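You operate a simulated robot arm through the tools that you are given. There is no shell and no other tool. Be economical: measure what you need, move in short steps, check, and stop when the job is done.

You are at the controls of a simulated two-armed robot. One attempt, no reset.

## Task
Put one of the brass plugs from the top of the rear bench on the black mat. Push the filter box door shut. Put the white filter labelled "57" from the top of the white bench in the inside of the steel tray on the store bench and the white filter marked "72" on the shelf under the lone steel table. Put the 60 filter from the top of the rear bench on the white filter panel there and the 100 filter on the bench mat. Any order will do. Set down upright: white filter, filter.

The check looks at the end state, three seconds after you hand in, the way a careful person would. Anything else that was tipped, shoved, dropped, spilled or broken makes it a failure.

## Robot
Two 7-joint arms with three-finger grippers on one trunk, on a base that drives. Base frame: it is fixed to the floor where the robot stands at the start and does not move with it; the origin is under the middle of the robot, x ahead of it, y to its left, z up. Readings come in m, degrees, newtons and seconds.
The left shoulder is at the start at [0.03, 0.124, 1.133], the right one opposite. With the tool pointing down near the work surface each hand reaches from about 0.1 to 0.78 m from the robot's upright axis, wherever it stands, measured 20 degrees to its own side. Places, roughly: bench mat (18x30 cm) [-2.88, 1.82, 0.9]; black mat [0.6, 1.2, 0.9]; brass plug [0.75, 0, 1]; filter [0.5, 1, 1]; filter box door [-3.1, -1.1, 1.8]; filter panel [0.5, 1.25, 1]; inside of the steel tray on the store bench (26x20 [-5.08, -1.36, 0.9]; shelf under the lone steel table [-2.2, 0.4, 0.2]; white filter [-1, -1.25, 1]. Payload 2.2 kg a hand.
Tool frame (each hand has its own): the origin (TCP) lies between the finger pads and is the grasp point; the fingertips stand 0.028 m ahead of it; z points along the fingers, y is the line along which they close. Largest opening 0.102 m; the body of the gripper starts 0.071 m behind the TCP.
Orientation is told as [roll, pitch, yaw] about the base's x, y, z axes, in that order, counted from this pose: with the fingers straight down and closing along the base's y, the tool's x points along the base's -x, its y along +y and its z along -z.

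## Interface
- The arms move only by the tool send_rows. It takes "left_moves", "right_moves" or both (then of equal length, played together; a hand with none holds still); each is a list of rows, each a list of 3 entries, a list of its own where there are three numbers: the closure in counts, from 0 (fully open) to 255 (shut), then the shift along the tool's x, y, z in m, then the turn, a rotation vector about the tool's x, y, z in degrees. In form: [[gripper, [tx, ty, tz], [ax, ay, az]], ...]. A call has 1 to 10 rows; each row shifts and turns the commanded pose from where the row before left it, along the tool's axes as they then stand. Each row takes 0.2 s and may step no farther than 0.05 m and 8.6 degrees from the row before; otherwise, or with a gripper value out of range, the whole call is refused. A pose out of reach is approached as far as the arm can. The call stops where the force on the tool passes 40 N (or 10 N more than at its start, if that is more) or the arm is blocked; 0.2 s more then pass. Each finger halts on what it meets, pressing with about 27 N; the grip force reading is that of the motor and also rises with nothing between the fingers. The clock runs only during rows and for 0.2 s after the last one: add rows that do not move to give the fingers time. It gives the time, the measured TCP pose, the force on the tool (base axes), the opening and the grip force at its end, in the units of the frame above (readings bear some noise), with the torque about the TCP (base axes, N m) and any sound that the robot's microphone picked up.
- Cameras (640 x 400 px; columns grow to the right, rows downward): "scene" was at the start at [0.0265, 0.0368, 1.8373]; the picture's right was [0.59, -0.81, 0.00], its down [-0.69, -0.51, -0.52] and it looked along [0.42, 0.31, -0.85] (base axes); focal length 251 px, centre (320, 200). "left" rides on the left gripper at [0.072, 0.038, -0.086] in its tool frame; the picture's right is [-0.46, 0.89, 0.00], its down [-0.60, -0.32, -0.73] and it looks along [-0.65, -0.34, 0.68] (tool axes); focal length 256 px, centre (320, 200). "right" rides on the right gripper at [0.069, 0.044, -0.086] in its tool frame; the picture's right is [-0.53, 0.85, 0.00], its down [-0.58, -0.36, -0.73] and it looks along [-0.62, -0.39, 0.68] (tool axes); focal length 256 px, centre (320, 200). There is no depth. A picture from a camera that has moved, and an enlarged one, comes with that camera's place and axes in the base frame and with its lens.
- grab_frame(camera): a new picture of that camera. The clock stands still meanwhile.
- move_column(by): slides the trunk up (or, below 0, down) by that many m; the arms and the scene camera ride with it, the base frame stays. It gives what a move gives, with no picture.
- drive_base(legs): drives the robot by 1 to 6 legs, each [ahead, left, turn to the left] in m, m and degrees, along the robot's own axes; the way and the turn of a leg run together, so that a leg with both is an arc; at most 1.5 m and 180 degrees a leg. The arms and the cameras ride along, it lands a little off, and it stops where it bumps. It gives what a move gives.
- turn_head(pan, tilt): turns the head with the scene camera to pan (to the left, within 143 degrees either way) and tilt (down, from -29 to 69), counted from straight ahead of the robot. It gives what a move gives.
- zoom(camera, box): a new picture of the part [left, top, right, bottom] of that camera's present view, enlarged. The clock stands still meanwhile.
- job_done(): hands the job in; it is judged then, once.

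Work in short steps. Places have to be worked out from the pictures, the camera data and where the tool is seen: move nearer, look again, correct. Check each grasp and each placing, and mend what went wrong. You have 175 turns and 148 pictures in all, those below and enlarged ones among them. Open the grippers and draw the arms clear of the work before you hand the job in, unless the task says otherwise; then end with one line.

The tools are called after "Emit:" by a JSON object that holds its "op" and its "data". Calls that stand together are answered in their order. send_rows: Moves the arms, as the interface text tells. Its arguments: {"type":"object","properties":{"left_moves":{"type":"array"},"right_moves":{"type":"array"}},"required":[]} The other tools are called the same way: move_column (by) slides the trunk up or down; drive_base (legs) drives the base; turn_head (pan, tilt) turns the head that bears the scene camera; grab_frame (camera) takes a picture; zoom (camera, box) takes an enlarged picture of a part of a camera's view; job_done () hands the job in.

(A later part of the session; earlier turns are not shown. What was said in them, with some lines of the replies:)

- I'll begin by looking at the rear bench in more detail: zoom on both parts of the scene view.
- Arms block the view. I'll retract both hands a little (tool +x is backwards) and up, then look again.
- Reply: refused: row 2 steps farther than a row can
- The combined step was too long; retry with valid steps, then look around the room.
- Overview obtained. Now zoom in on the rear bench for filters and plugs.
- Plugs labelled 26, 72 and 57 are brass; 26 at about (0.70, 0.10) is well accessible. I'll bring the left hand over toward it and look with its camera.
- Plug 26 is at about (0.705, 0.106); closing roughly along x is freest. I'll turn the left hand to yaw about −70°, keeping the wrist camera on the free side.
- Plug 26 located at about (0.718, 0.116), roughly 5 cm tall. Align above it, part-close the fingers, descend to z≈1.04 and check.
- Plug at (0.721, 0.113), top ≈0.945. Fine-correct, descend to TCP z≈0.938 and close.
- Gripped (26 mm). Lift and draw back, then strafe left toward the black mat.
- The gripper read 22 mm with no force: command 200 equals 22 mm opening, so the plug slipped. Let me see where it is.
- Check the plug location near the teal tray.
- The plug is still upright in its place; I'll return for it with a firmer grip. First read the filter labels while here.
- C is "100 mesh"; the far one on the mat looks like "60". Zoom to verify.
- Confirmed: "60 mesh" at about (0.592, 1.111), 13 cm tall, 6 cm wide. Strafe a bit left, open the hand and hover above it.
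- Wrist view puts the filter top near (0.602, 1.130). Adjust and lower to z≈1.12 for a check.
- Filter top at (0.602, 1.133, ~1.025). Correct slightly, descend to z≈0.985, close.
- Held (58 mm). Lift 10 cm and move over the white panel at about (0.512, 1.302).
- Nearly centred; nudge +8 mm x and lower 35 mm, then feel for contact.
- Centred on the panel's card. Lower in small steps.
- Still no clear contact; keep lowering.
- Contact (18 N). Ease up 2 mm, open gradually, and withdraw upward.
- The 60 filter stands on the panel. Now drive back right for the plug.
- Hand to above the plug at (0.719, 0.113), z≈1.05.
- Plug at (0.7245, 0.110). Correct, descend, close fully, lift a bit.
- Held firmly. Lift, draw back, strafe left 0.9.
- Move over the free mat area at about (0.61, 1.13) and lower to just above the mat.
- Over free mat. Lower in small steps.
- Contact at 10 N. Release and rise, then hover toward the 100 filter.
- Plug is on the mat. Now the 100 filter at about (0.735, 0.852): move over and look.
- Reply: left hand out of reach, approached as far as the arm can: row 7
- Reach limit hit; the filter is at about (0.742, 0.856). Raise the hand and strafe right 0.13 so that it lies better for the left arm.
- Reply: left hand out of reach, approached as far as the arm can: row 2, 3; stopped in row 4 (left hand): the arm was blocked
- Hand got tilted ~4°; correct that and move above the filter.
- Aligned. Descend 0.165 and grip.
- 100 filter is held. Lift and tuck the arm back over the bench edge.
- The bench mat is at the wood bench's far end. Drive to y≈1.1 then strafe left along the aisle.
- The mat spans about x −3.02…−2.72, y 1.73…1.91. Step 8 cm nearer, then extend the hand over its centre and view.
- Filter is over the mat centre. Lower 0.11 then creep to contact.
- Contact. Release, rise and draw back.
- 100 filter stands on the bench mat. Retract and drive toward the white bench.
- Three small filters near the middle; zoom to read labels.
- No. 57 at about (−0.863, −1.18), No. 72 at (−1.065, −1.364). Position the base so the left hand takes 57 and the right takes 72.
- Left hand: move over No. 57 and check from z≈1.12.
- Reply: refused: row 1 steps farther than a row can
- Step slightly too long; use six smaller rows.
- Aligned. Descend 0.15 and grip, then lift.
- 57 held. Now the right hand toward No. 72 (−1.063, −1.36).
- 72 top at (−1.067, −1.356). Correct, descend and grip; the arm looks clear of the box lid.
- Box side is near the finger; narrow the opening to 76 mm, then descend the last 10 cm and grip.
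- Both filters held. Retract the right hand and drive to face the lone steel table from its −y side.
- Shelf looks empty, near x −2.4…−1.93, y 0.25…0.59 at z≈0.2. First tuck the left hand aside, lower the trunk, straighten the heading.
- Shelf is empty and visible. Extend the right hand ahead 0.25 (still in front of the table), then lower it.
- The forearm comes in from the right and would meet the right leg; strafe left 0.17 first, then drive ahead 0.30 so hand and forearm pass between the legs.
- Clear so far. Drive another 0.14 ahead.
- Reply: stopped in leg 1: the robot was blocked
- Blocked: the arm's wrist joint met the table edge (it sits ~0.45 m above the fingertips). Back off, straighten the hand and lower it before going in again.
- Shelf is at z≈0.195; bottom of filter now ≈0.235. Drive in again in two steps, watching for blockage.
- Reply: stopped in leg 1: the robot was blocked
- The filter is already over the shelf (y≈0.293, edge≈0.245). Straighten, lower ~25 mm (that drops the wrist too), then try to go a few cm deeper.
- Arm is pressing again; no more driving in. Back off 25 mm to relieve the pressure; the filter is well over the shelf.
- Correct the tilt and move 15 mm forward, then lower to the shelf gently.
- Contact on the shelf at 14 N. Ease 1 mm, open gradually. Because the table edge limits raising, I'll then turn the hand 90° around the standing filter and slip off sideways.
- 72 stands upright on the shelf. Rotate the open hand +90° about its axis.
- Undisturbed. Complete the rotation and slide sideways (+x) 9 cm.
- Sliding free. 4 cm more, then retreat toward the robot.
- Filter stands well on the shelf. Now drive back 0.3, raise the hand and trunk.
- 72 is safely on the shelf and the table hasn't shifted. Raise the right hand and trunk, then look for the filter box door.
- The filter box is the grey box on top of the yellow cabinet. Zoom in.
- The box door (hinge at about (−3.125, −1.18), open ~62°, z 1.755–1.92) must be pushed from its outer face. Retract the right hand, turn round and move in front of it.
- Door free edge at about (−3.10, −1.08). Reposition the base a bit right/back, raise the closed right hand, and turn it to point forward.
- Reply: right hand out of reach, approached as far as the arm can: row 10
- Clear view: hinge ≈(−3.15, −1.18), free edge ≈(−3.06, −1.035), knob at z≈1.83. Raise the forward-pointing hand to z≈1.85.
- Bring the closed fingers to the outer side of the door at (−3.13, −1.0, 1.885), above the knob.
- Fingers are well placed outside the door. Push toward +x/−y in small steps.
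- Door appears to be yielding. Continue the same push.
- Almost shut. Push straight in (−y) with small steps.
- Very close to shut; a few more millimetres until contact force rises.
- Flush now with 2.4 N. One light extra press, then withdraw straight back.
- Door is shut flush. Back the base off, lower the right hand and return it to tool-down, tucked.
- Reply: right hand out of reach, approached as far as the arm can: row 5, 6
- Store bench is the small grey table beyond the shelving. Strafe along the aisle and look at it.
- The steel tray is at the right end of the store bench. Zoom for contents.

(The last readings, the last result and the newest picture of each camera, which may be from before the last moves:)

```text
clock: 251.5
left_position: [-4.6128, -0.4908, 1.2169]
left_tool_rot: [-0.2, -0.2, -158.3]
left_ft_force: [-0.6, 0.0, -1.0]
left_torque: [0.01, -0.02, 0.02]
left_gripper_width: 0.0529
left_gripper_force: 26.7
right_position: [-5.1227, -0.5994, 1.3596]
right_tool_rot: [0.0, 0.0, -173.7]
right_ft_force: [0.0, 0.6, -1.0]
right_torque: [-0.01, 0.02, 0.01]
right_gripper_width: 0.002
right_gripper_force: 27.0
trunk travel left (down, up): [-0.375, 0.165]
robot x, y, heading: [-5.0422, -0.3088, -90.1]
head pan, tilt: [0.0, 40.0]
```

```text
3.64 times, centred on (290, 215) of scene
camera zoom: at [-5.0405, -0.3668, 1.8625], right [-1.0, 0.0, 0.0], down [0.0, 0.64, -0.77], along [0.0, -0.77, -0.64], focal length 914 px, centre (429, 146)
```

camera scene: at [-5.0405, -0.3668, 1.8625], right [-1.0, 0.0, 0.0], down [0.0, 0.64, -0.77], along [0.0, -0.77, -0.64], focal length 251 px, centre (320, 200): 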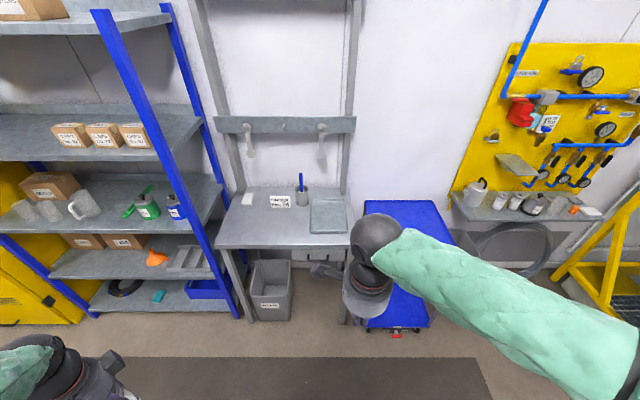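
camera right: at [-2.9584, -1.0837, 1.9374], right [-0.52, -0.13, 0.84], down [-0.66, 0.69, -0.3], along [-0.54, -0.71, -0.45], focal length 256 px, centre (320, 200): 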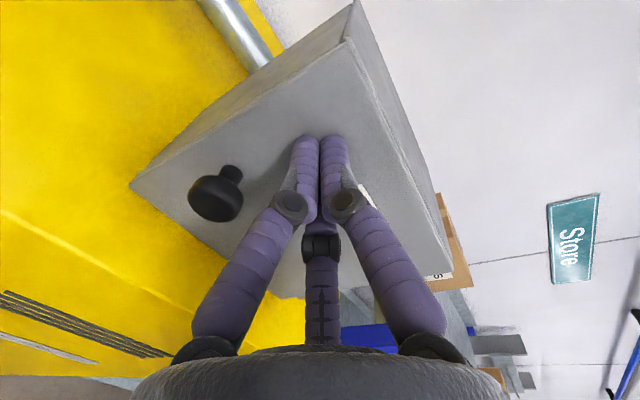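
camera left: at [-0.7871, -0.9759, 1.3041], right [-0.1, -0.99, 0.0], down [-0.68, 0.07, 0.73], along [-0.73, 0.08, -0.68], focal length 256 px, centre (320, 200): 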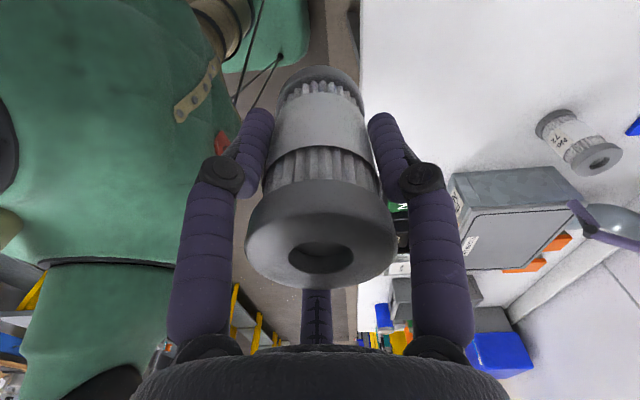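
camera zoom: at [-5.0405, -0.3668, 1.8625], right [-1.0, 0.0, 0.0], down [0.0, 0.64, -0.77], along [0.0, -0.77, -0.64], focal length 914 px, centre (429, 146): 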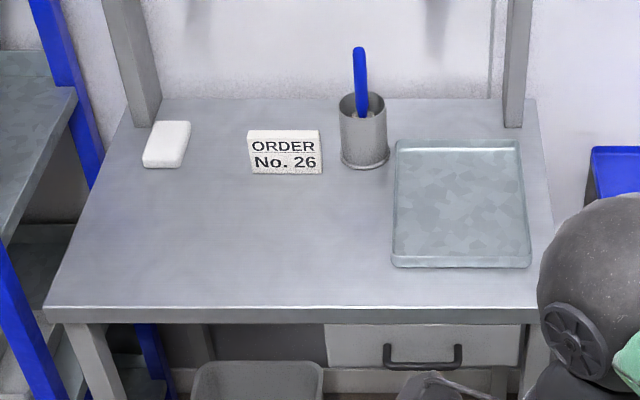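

Tray is empty. Drive up to the bench, then carry the left hand over the tray.

Emit:
{"op": "drive_base", "data": {"legs": [[0.44, -0.08, 0]]}}

Emit:
{"op": "send_rows", "data": {"left_moves": [[255, [-0.0404, 0.0204, 0], [0, 0, 0]], [255, [-0.0404, 0.0204, 0], [0, 0, 0]], [255, [-0.0404, 0.0204, 0], [0, 0, 0]], [255, [-0.0404, 0.0204, 0], [0, 0, 0]], [255, [-0.0404, 0.0204, 0], [0, 0, 0]], [255, [-0.0404, 0.0204, 0], [0, 0, 0]], [255, [-0.0404, 0.0204, 0], [0, 0, 0]], [255, [-0.0404, 0.0204, 0], [0, 0, 0]]]}}

Emit:
{"op": "turn_head", "data": {"pan": 5, "tilt": 50}}

Emit:
{"op": "grab_frame", "data": {"camera": "scene"}}

```text
clock: 254.2
left_position: [-4.6952, -0.9289, 1.2158]
left_tool_rot: [-0.3, -0.2, -158.2]
left_ft_force: [0.3, 0.0, -0.6]
left_torque: [0.06, 0.01, 0.01]
left_gripper_width: 0.0532
left_gripper_force: 27.2
right_position: [-5.2035, -1.0372, 1.3612]
right_tool_rot: [-0.1, 0.0, -173.7]
right_ft_force: [0.1, 0.8, -0.5]
right_torque: [0.06, -0.01, 0.0]
right_gripper_width: 0.0021
right_gripper_force: 26.9
trunk travel left (down, up): [-0.375, 0.165]
robot x, y, heading: [-5.1221, -0.7464, -90.2]
head pan, tilt: [0.0, 40.0]
```

```text
clock: 256.0
left_position: [-4.936, -1.2027, 1.215]
left_tool_rot: [-0.3, -0.3, -158.3]
left_ft_force: [0.6, -0.4, -0.6]
left_torque: [0.03, -0.01, 0.0]
left_gripper_width: 0.0532
left_gripper_force: 26.5
right_position: [-5.2056, -1.0379, 1.3588]
right_tool_rot: [-0.1, 0.1, -173.7]
right_ft_force: [0.2, -0.6, -0.3]
right_torque: [0.03, -0.03, 0.0]
right_gripper_width: 0.0022
right_gripper_force: 26.8
trunk travel left (down, up): [-0.375, 0.165]
robot x, y, heading: [-5.1207, -0.7476, -90.1]
head pan, tilt: [0.0, 40.0]
```

```text
clock: 256.7
left_position: [-4.9344, -1.199, 1.2149]
left_tool_rot: [-0.2, -0.3, -158.2]
left_ft_force: [0.8, 0.3, -1.0]
left_torque: [-0.01, 0.0, 0.01]
left_gripper_width: 0.0531
left_gripper_force: 26.8
right_position: [-5.2026, -1.0366, 1.3601]
right_tool_rot: [0.0, 0.0, -173.7]
right_ft_force: [0.4, 0.5, -0.5]
right_torque: [-0.04, -0.01, 0.03]
right_gripper_width: 0.0018
right_gripper_force: 26.9
trunk travel left (down, up): [-0.375, 0.165]
robot x, y, heading: [-5.124, -0.7438, -90.0]
head pan, tilt: [5.0, 50.0]
```

```text
43 pictures are left
camera scene: at [-5.114, -0.7956, 1.8484], right [-1.0, -0.09, 0.0], down [-0.07, 0.76, -0.64], along [0.06, -0.64, -0.77], focal length 251 px, centre (320, 200)
```

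scene: 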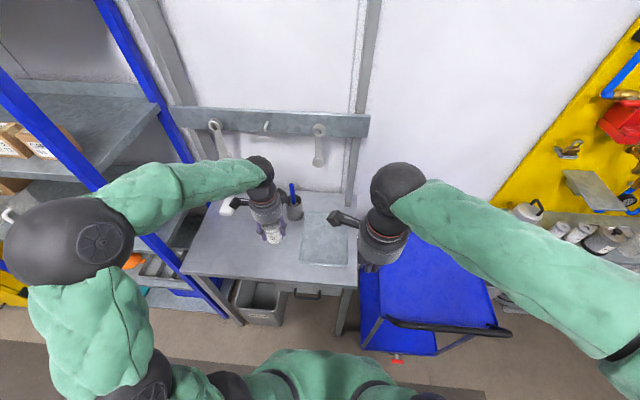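

Move the rest of the way over the tray centre (−5.09, −1.37) and lower to z≈1.08.

Emit:
{"op": "send_rows", "data": {"left_moves": [[255, [-0.0416, 0.0202, 0], [0, 0, 0]], [255, [-0.0416, 0.0202, 0], [0, 0, 0]], [255, [-0.0416, 0.0202, 0], [0, 0, 0]], [255, [-0.0416, 0.0202, 0], [0, 0, 0]], [255, [-0.0416, 0.0202, 0], [0, 0, 0]], [255, [0, 0, 0.045], [0, 0, 0]], [255, [0, 0, 0.045], [0, 0, 0]], [255, [0, 0, 0.045], [0, 0, 0]]]}}

Emit:
{"op": "grab_frame", "data": {"camera": "left"}}

Emit:
{"op": "zoom", "data": {"camera": "scene", "box": [240, 150, 400, 280]}}

```text
clock: 258.5
left_position: [-5.0925, -1.3697, 1.0849]
left_tool_rot: [-0.1, -0.4, -158.3]
left_ft_force: [-0.5, -0.6, -1.1]
left_torque: [0.02, -0.02, 0.01]
left_gripper_width: 0.0529
left_gripper_force: 26.6
right_position: [-5.203, -1.0389, 1.3603]
right_tool_rot: [-0.1, -0.1, -173.8]
right_ft_force: [0.7, 0.1, 0.4]
right_torque: [-0.01, 0.02, 0.0]
right_gripper_width: 0.002
right_gripper_force: 27.1
trunk travel left (down, up): [-0.375, 0.165]
robot x, y, heading: [-5.1234, -0.7442, -90.0]
head pan, tilt: [5.0, 50.0]
```

```text
42 pictures are left
camera left: at [-5.0108, -1.3792, 1.1693], right [-0.1, -0.99, 0.0], down [-0.67, 0.07, 0.74], along [-0.73, 0.08, -0.68], focal length 256 px, centre (320, 200)
```

left: 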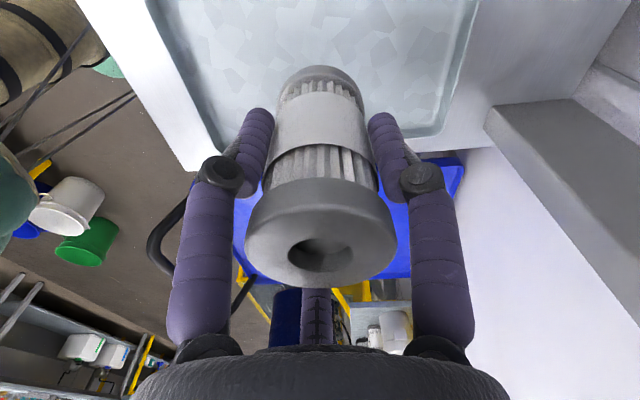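

```text
3.08 times, centred on (320, 215) of scene
camera zoom: at [-5.1141, -0.7974, 1.8483], right [-1.0, -0.09, 0.0], down [-0.07, 0.76, -0.64], along [0.06, -0.64, -0.77], focal length 774 px, centre (320, 154)
```

zoom: 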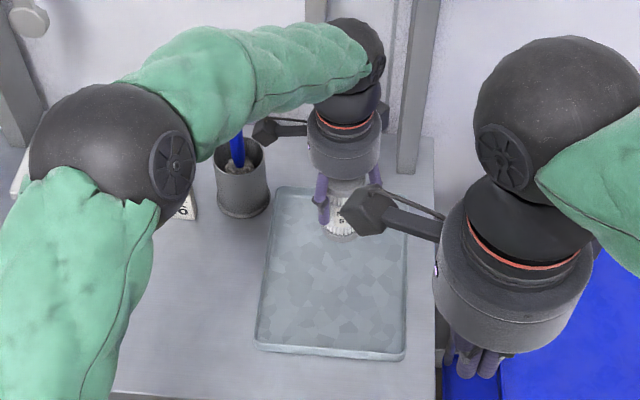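

On target. Lower 0.10 then creep to contact.

Emit:
{"op": "send_rows", "data": {"left_moves": [[255, [0, 0, 0.045], [0, 0, 0]], [255, [0, 0, 0.04], [0, 0, 0]], [255, [0, 0, 0.012], [0, 0, 0]], [255, [0, 0, 0.004], [0, 0, 0]]]}}

Emit:
{"op": "send_rows", "data": {"left_moves": [[255, [0, 0, 0.003], [0, 0, 0]], [255, [0, 0, 0.002], [0, 0, 0]]]}}

```text
clock: 259.5
left_position: [-5.0914, -1.3704, 0.9796]
left_tool_rot: [-0.1, -0.3, -158.3]
left_ft_force: [-0.2, 0.3, -0.1]
left_torque: [0.0, -0.03, 0.0]
left_gripper_width: 0.0531
left_gripper_force: 27.1
right_position: [-5.2026, -1.037, 1.3602]
right_tool_rot: [-0.2, 0.0, -173.8]
right_ft_force: [0.7, 0.1, -0.9]
right_torque: [0.01, -0.01, 0.0]
right_gripper_width: 0.0023
right_gripper_force: 27.2
trunk travel left (down, up): [-0.375, 0.165]
robot x, y, heading: [-5.1202, -0.7434, -90.0]
head pan, tilt: [5.0, 50.0]
```

```text
clock: 260.1
left_position: [-5.0929, -1.3701, 0.9768]
left_tool_rot: [-0.1, -0.3, -158.4]
left_ft_force: [0.1, 0.9, -1.4]
left_torque: [-0.01, -0.02, 0.02]
left_gripper_width: 0.0529
left_gripper_force: 26.8
right_position: [-5.2025, -1.0376, 1.3601]
right_tool_rot: [0.0, 0.0, -173.7]
right_ft_force: [0.2, 0.6, 0.5]
right_torque: [0.0, 0.0, -0.05]
right_gripper_width: 0.0021
right_gripper_force: 26.7
trunk travel left (down, up): [-0.375, 0.165]
robot x, y, heading: [-5.1225, -0.7489, -90.0]
head pan, tilt: [5.0, 50.0]
```

Emit:
{"op": "send_rows", "data": {"left_moves": [[255, [0, 0, 0.002], [0, 0, 0]], [255, [0, 0, 0.0015], [0, 0, 0]]]}}

```text
clock: 260.7
left_position: [-5.0929, -1.3702, 0.9755]
left_tool_rot: [-0.1, -0.4, -158.2]
left_ft_force: [-0.8, 3.5, 13.8]
left_torque: [0.19, -0.25, 0.05]
left_gripper_width: 0.0532
left_gripper_force: 26.5
right_position: [-5.2035, -1.0349, 1.3607]
right_tool_rot: [0.0, -0.1, -173.7]
right_ft_force: [-0.2, 0.2, -0.3]
right_torque: [0.0, -0.03, 0.01]
right_gripper_width: 0.0022
right_gripper_force: 26.8
trunk travel left (down, up): [-0.375, 0.165]
robot x, y, heading: [-5.1213, -0.7455, -90.2]
head pan, tilt: [5.0, 50.0]
```

Contact (14 N). Ease, open gradually, and rise.

Emit:
{"op": "send_rows", "data": {"left_moves": [[255, [0, 0, -0.001], [0, 0, 0]], [120, [0, 0, 0], [0, 0, 0]], [80, [0, 0, 0], [0, 0, 0]], [40, [0, 0, 0], [0, 0, 0]], [0, [0, 0, 0], [0, 0, 0]], [0, [0, 0, -0.04], [0, 0, 0]], [0, [0, 0, -0.05], [0, 0, 0]], [0, [0, 0, -0.05], [0, 0, 0]], [0, [0, 0, -0.05], [0, 0, 0]], [0, [0, 0, -0.05], [0, 0, 0]]]}}

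Emit:
{"op": "send_rows", "data": {"left_moves": [[0, [0.0416, -0.0202, 0], [0, 0, 0]], [0, [0.0416, -0.0202, 0], [0, 0, 0]], [0, [0.0416, -0.0202, 0], [0, 0, 0]], [0, [0.0416, -0.0202, 0], [0, 0, 0]], [0, [0.0416, -0.0202, 0], [0, 0, 0]], [0, [0.0416, -0.0202, 0], [0, 0, 0]]]}}

Emit:
{"op": "zoom", "data": {"camera": "scene", "box": [220, 150, 400, 280]}}

```text
clock: 262.9
left_position: [-5.091, -1.3684, 1.2145]
left_tool_rot: [-0.3, -0.3, -158.3]
left_ft_force: [-0.2, 0.6, 0.2]
left_torque: [-0.01, 0.0, 0.01]
left_gripper_width: 0.1018
left_gripper_force: 0.0
right_position: [-5.2019, -1.0352, 1.3609]
right_tool_rot: [0.0, 0.0, -173.7]
right_ft_force: [-0.7, 0.6, 0.6]
right_torque: [-0.03, 0.02, 0.01]
right_gripper_width: 0.002
right_gripper_force: 26.9
trunk travel left (down, up): [-0.375, 0.165]
robot x, y, heading: [-5.1236, -0.7457, -90.0]
head pan, tilt: [5.0, 50.0]
```

```text
clock: 264.3
left_position: [-4.9043, -1.165, 1.2123]
left_tool_rot: [0.0, -0.4, -158.3]
left_ft_force: [-0.6, -0.2, -0.3]
left_torque: [0.0, 0.03, -0.01]
left_gripper_width: 0.1022
left_gripper_force: 0.2
right_position: [-5.2026, -1.0344, 1.361]
right_tool_rot: [0.0, 0.0, -173.6]
right_ft_force: [-0.1, 0.4, 0.3]
right_torque: [-0.03, 0.04, -0.01]
right_gripper_width: 0.002
right_gripper_force: 27.0
trunk travel left (down, up): [-0.375, 0.165]
robot x, y, heading: [-5.1196, -0.7475, -90.2]
head pan, tilt: [5.0, 50.0]
```

```text
3.08 times, centred on (310, 215) of scene
camera zoom: at [-5.1131, -0.7938, 1.8484], right [-1.0, -0.09, 0.0], down [-0.07, 0.76, -0.64], along [0.06, -0.64, -0.77], focal length 774 px, centre (351, 154)
```

zoom: 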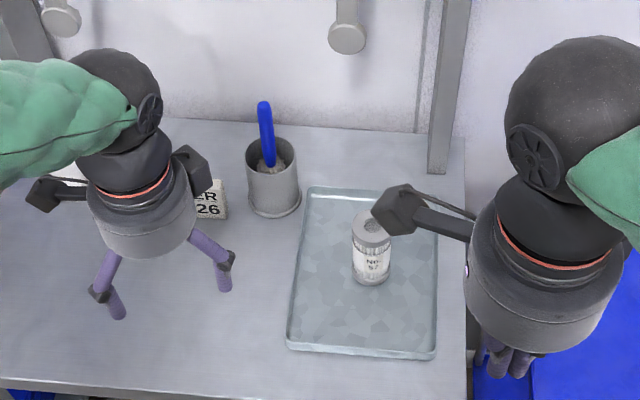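

57 stands in the tray. Back away, open the right gripper, and take a final look at the door and the lone table.

Emit:
{"op": "drive_base", "data": {"legs": [[-0.45, 0, 0]]}}

Emit:
{"op": "send_rows", "data": {"right_moves": [[0, [0, 0, 0], [0, 0, 0]], [0, [0, 0, 0], [0, 0, 0]], [0, [0, 0, 0], [0, 0, 0]], [0, [0, 0, 0], [0, 0, 0]]]}}

Emit:
{"op": "turn_head", "data": {"pan": 80, "tilt": 15}}

Emit:
{"op": "grab_frame", "data": {"camera": "scene"}}

Emit:
{"op": "turn_head", "data": {"pan": 105, "tilt": 20}}

Emit:
{"op": "grab_frame", "data": {"camera": "scene"}}

```text
clock: 267.1
left_position: [-4.906, -0.7187, 1.2109]
left_tool_rot: [-0.2, -0.3, -158.4]
left_ft_force: [-0.2, 0.0, -0.9]
left_torque: [-0.01, 0.0, 0.02]
left_gripper_width: 0.102
left_gripper_force: 0.2
right_position: [-5.2033, -0.588, 1.3611]
right_tool_rot: [0.0, 0.0, -173.8]
right_ft_force: [-0.2, 0.4, 0.0]
right_torque: [0.0, 0.01, -0.02]
right_gripper_width: 0.0021
right_gripper_force: 26.8
trunk travel left (down, up): [-0.375, 0.165]
robot x, y, heading: [-5.1204, -0.2989, -90.0]
head pan, tilt: [5.0, 50.0]
```

```text
clock: 268.1
left_position: [-4.9058, -0.7196, 1.2119]
left_tool_rot: [-0.3, -0.3, -158.4]
left_ft_force: [-1.2, 0.5, -1.0]
left_torque: [-0.02, -0.02, 0.0]
left_gripper_width: 0.1022
left_gripper_force: 0.0
right_position: [-5.2043, -0.5881, 1.361]
right_tool_rot: [0.0, 0.0, -173.8]
right_ft_force: [-0.2, -0.2, 0.5]
right_torque: [0.04, -0.01, 0.0]
right_gripper_width: 0.1021
right_gripper_force: 0.0
trunk travel left (down, up): [-0.375, 0.165]
robot x, y, heading: [-5.1206, -0.2982, -90.0]
head pan, tilt: [5.0, 50.0]
```

```text
clock: 269.5
left_position: [-4.9067, -0.7196, 1.2113]
left_tool_rot: [-0.2, -0.3, -158.2]
left_ft_force: [-0.7, -0.2, -0.6]
left_torque: [0.01, 0.0, -0.01]
left_gripper_width: 0.1017
left_gripper_force: 0.0
right_position: [-5.2038, -0.5887, 1.3602]
right_tool_rot: [0.1, 0.0, -173.7]
right_ft_force: [0.4, 0.9, 0.1]
right_torque: [0.02, -0.03, 0.04]
right_gripper_width: 0.1019
right_gripper_force: 0.1
trunk travel left (down, up): [-0.375, 0.165]
robot x, y, heading: [-5.1234, -0.2991, -89.9]
head pan, tilt: [80.0, 15.0]
```

```text
39 pictures are left
camera scene: at [-5.0291, -0.2873, 1.902], right [-0.17, -0.98, 0.0], down [-0.26, 0.05, -0.97], along [0.95, -0.17, -0.26], focal length 251 px, centre (320, 200)
```

scene: 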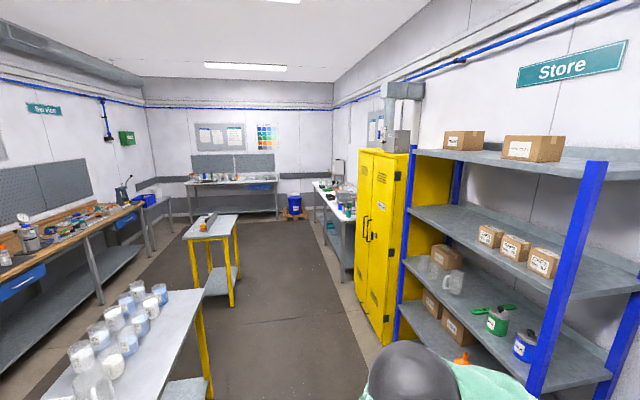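

```text
clock: 270.4
left_position: [-4.906, -0.719, 1.2114]
left_tool_rot: [-0.3, -0.3, -158.5]
left_ft_force: [0.1, 0.4, 0.8]
left_torque: [0.0, 0.0, 0.01]
left_gripper_width: 0.1019
left_gripper_force: 0.2
right_position: [-5.2036, -0.5889, 1.3589]
right_tool_rot: [0.1, 0.0, -173.7]
right_ft_force: [0.3, 0.0, -0.1]
right_torque: [0.01, 0.01, -0.01]
right_gripper_width: 0.1023
right_gripper_force: 0.0
trunk travel left (down, up): [-0.375, 0.165]
robot x, y, heading: [-5.1224, -0.2973, -90.0]
head pan, tilt: [105.0, 20.0]
```

```text
38 pictures are left
camera scene: at [-5.031, -0.2471, 1.8939], right [0.26, -0.97, 0.0], down [-0.33, -0.09, -0.94], along [0.91, 0.24, -0.34], focal length 251 px, centre (320, 200)
```

scene: 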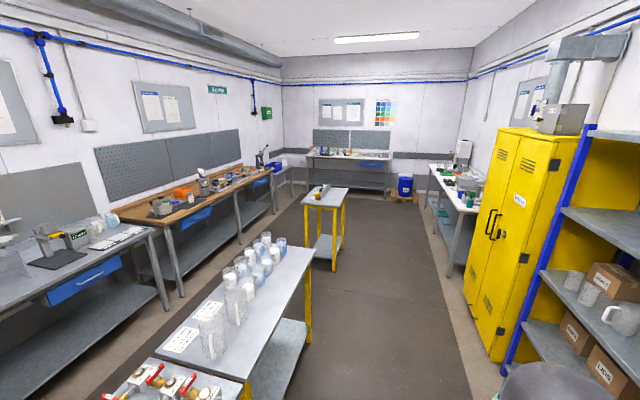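

Door is shut; check the lone table shelf by zoom.

Emit:
{"op": "zoom", "data": {"camera": "scene", "box": [295, 180, 365, 275]}}

Emit:
{"op": "zoom", "data": {"camera": "scene", "box": [480, 30, 640, 150]}}

```text
4.21 times, centred on (330, 228) of scene
camera zoom: at [-5.031, -0.2471, 1.8939], right [0.26, -0.97, 0.0], down [-0.33, -0.09, -0.94], along [0.91, 0.24, -0.34], focal length 1059 px, centre (278, 84)
```

zoom: 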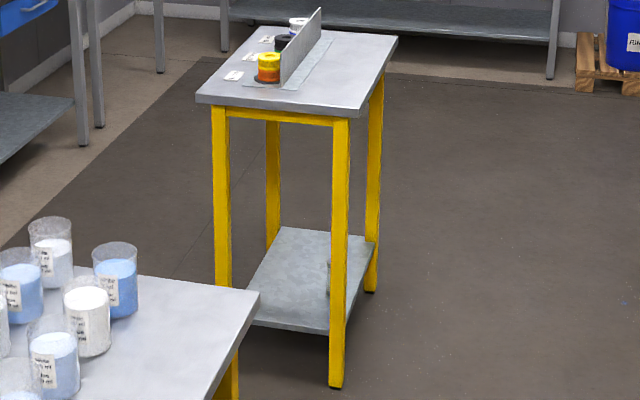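

```text
3.33 times, centred on (560, 90) of scene
camera zoom: at [-5.031, -0.2471, 1.8939], right [0.26, -0.97, 0.0], down [-0.33, -0.09, -0.94], along [0.91, 0.24, -0.34], focal length 838 px, centre (-480, 567)
```

zoom: 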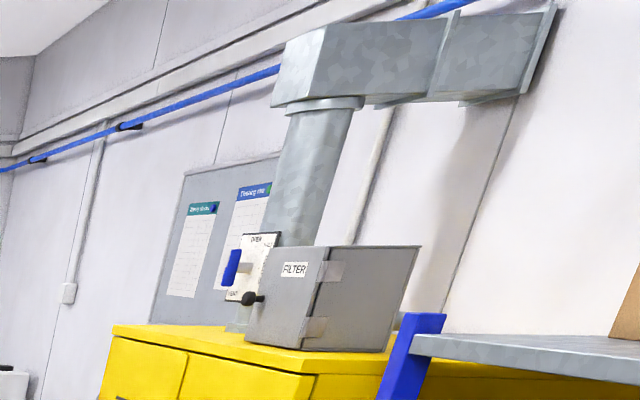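

Every placing has been checked in the pictures, both grippers are open and the arms are clear, so I'm handing the job in.

Emit:
{"op": "job_done", "data": {}}

```text
The job is handed in.
```

The job is handed in: plug 26 is on the black mat, the 60 filter on the white panel, the 100 filter on the bench mat, white filter 57 in the steel tray and 72 on the lone table's shelf, all standing upright, and the filter box door is shut. My arm pressed against the lone table's edge while I was placing 72; afterwards the table looked unmoved and the items on it were still standing.
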